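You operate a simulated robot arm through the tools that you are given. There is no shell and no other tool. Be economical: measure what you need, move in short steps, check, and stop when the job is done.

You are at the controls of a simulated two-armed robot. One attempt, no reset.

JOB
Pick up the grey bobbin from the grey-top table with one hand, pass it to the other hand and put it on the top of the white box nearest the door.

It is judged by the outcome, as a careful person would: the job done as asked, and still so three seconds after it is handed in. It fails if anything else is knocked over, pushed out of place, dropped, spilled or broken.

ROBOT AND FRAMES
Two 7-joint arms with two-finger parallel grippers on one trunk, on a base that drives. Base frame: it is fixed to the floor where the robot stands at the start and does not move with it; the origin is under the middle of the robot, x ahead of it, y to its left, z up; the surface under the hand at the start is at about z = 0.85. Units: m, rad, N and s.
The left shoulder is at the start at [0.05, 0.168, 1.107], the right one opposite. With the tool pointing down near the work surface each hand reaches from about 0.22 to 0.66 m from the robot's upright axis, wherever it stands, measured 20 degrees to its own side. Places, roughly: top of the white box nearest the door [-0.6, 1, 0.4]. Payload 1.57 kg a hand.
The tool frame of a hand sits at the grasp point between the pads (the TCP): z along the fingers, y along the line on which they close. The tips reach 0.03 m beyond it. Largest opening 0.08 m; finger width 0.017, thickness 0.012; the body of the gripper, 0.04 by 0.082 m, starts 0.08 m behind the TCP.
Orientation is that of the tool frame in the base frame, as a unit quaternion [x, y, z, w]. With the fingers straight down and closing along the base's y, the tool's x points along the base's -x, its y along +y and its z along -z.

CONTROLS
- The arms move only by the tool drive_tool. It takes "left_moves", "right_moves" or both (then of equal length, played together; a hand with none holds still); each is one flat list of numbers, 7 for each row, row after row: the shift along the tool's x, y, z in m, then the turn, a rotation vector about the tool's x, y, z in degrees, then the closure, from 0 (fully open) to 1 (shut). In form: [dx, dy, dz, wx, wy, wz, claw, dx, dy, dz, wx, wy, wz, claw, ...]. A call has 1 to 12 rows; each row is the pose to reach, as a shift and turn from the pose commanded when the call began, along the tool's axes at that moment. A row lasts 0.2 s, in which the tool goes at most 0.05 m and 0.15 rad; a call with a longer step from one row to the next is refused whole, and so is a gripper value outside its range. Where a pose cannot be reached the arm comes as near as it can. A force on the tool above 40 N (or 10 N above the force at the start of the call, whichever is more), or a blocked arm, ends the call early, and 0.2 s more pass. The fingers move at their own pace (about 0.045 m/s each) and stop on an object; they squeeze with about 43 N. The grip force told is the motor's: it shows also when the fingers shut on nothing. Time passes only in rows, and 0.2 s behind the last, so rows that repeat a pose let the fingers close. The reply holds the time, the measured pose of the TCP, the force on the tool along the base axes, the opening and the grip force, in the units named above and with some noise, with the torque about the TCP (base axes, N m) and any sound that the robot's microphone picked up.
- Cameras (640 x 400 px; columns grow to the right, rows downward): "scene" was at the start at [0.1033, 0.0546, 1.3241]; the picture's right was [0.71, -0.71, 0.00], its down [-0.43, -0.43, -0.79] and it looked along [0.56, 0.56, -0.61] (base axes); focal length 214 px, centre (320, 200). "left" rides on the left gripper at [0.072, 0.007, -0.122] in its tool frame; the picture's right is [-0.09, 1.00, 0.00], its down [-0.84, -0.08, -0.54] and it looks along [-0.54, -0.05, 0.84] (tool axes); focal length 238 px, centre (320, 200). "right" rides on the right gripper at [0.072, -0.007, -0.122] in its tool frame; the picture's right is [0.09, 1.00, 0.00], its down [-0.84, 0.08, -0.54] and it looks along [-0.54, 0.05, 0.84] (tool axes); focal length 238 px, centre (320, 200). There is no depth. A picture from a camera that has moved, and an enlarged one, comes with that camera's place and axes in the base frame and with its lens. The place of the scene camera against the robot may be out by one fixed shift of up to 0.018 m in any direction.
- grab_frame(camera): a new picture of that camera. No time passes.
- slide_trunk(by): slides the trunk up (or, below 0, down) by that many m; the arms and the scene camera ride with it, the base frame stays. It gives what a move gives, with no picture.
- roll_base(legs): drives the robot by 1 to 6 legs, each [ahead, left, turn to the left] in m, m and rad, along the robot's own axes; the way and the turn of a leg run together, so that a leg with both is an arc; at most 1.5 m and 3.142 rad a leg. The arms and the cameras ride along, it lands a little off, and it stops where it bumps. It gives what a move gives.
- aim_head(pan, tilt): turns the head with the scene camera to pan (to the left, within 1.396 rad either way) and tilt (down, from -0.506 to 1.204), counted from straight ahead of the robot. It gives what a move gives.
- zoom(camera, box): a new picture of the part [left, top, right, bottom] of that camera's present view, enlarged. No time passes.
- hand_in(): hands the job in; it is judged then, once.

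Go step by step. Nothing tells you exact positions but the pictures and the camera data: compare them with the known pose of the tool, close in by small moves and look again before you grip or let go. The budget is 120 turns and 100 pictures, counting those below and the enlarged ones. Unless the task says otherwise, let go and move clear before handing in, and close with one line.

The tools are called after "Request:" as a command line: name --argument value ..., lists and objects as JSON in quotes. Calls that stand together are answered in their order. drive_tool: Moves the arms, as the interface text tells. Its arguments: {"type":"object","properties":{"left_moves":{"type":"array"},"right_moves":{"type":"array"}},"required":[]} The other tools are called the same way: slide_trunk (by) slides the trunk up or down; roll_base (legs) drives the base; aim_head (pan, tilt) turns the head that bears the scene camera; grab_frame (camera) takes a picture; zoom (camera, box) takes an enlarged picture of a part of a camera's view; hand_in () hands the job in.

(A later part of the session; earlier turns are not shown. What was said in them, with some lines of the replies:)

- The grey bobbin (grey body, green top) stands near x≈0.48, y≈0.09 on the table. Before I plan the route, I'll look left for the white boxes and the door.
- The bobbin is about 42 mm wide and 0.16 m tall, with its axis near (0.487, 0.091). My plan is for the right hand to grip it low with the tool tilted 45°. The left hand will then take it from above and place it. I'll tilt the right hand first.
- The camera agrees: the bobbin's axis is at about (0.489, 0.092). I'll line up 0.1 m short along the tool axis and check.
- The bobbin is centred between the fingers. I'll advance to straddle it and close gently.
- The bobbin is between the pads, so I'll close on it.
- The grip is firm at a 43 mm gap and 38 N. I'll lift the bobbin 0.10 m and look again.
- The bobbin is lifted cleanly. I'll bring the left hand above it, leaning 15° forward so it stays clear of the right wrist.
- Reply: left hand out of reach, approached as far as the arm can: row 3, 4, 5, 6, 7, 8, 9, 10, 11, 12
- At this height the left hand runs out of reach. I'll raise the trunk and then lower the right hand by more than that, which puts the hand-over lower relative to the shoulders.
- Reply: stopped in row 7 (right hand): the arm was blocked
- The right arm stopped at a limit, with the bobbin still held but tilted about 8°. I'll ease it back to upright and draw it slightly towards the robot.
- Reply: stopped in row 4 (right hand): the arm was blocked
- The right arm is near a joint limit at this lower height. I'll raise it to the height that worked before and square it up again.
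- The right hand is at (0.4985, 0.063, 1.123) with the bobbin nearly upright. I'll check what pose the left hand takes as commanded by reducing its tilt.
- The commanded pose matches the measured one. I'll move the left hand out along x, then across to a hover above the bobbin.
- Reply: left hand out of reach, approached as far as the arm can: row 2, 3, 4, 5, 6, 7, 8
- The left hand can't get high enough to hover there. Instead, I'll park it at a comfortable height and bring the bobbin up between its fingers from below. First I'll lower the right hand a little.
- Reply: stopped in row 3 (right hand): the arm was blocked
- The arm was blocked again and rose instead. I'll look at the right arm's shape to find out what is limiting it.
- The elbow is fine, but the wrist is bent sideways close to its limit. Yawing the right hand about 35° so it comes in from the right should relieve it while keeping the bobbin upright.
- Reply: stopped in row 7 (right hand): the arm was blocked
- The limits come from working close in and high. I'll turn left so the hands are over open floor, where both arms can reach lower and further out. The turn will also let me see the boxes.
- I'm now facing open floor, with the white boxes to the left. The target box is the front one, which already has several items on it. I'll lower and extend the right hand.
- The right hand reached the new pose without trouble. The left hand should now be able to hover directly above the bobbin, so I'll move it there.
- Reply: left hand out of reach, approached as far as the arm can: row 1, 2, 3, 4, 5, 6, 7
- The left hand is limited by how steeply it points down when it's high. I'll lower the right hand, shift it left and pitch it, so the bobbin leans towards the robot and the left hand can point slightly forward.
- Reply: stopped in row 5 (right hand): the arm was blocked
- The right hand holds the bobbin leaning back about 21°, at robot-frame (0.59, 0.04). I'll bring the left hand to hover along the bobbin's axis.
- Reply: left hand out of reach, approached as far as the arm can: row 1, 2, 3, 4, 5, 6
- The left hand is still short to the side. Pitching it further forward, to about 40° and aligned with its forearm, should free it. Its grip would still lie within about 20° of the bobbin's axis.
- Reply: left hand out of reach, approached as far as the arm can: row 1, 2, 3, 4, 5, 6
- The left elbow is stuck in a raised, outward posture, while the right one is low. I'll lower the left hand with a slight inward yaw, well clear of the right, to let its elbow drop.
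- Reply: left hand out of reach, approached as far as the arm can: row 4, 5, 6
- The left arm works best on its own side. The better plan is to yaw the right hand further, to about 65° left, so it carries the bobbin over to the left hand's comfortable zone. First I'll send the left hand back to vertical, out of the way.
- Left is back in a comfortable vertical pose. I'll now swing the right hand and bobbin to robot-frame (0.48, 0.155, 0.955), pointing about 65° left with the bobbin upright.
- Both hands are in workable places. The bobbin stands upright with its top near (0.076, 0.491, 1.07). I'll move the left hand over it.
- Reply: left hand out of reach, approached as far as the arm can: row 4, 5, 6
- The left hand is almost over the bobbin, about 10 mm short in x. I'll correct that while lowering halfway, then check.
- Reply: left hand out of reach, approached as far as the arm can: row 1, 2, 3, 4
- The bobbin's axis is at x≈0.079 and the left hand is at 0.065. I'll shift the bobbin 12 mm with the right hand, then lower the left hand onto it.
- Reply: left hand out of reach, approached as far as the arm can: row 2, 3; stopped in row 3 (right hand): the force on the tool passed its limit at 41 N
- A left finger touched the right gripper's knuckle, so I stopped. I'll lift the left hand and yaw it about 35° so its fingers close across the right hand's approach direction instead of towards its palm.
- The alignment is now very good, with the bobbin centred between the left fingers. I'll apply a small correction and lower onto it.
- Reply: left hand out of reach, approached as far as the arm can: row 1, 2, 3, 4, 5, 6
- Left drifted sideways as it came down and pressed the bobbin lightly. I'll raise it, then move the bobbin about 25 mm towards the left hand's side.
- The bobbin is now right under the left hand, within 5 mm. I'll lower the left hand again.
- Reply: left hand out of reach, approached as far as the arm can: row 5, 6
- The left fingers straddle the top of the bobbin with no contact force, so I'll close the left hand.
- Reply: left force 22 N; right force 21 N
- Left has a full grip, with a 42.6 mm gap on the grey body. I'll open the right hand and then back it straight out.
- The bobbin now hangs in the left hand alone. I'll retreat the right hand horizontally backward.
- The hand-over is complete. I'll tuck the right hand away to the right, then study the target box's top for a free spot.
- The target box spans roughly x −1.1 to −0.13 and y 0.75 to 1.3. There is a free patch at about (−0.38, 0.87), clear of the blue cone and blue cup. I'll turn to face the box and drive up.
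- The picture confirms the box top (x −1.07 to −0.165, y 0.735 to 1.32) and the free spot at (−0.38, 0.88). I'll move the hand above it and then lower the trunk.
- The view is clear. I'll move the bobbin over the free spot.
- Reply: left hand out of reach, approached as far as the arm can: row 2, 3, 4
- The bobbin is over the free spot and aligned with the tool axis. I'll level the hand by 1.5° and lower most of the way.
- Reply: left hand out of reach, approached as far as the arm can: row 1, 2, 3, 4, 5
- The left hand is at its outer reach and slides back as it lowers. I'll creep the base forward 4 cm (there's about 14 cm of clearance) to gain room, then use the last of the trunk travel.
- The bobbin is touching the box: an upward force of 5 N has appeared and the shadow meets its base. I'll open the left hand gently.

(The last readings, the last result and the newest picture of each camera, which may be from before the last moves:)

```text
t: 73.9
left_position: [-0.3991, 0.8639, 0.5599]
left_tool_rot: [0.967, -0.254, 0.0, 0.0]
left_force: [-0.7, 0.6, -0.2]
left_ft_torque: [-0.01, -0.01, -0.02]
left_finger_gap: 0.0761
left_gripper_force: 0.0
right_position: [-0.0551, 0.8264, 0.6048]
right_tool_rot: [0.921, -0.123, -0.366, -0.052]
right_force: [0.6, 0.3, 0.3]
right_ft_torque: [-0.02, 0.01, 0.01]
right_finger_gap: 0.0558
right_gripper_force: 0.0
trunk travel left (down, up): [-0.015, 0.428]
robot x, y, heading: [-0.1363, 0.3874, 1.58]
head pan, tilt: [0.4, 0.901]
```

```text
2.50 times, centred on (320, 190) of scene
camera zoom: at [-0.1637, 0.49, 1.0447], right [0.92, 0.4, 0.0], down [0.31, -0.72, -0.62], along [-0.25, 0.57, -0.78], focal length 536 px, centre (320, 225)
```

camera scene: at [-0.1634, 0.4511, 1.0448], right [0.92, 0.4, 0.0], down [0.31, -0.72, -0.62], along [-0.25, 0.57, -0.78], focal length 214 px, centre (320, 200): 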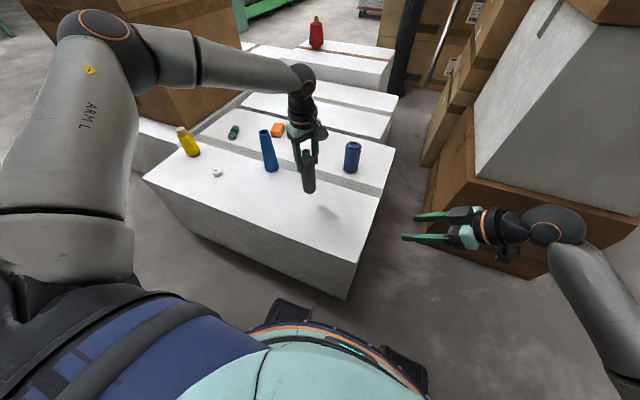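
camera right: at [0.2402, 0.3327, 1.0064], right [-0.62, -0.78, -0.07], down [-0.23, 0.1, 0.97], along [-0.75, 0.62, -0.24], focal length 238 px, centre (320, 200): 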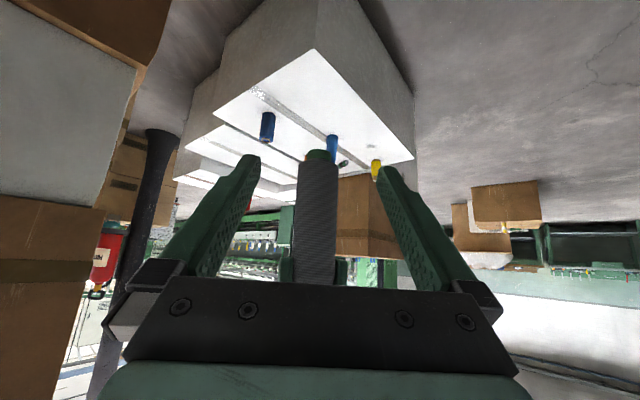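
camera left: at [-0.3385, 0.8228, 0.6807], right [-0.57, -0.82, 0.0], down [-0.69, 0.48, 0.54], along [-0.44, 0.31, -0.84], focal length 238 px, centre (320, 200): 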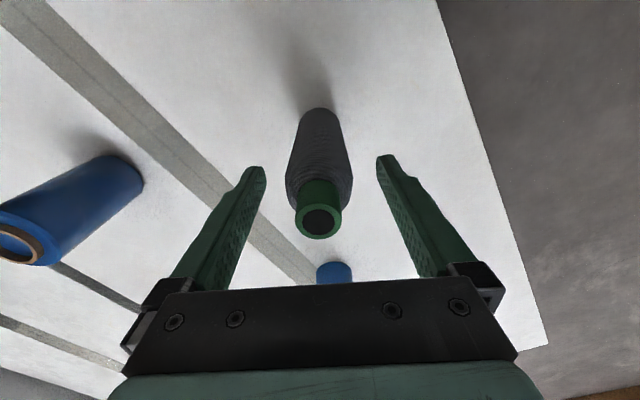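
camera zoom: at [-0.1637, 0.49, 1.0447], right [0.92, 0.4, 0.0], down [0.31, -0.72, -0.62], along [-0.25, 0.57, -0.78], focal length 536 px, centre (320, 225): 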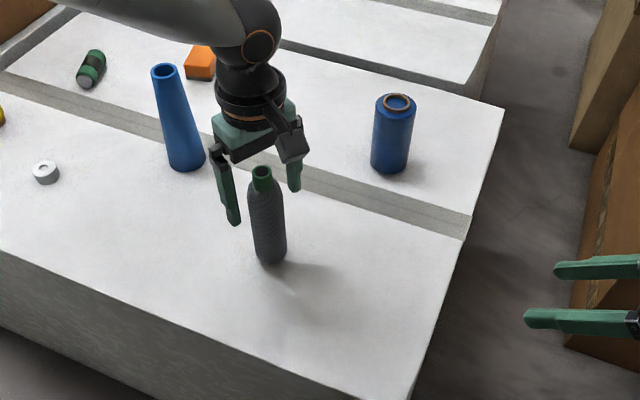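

The bobbin stands upright on its own, centred between the open fingers. I'll raise the trunk straight up to clear it.

Request:
slide_trunk --by 0.2

Request:
grab_frame --camera "scene"

```text
t: 76.0
left_position: [-0.3993, 0.8647, 0.7605]
left_tool_rot: [0.968, -0.253, 0.001, -0.001]
left_force: [-0.7, -0.5, 0.7]
left_ft_torque: [0.01, 0.02, 0.0]
left_finger_gap: 0.0761
left_gripper_force: 0.0
right_position: [-0.0558, 0.8261, 0.805]
right_tool_rot: [0.921, -0.124, -0.366, -0.052]
right_force: [0.0, -0.1, -0.1]
right_ft_torque: [-0.01, 0.02, -0.02]
right_finger_gap: 0.0561
right_gripper_force: 0.0
trunk travel left (down, up): [-0.215, 0.228]
robot x, y, heading: [-0.1375, 0.3868, 1.577]
head pan, tilt: [0.4, 0.901]
```

```text
40 pictures are left
camera scene: at [-0.1637, 0.4901, 1.2447], right [0.92, 0.4, 0.0], down [0.31, -0.72, -0.62], along [-0.25, 0.57, -0.78], focal length 214 px, centre (320, 200)
```

scene: 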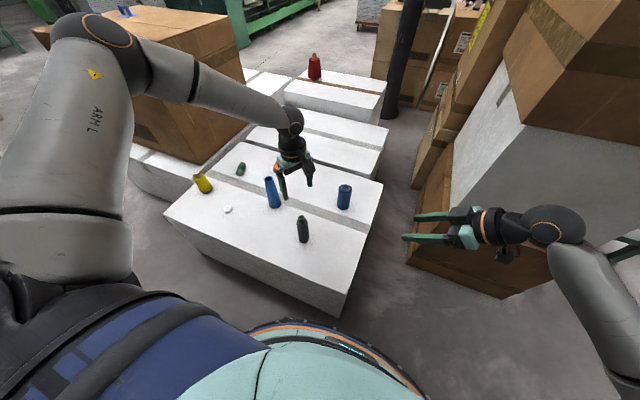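

The grey bobbin stands upright and alone on the front white box, everything else is where it was, and both hands are clear. The box matches the given location, so I'm handing in.

Request:
hand_in

```text
The job is handed in.
```

I picked up the grey bobbin with the right hand, passed it to the left, and stood it upright on top of the white box nearest the door. Nothing else was knocked over or moved out of place.
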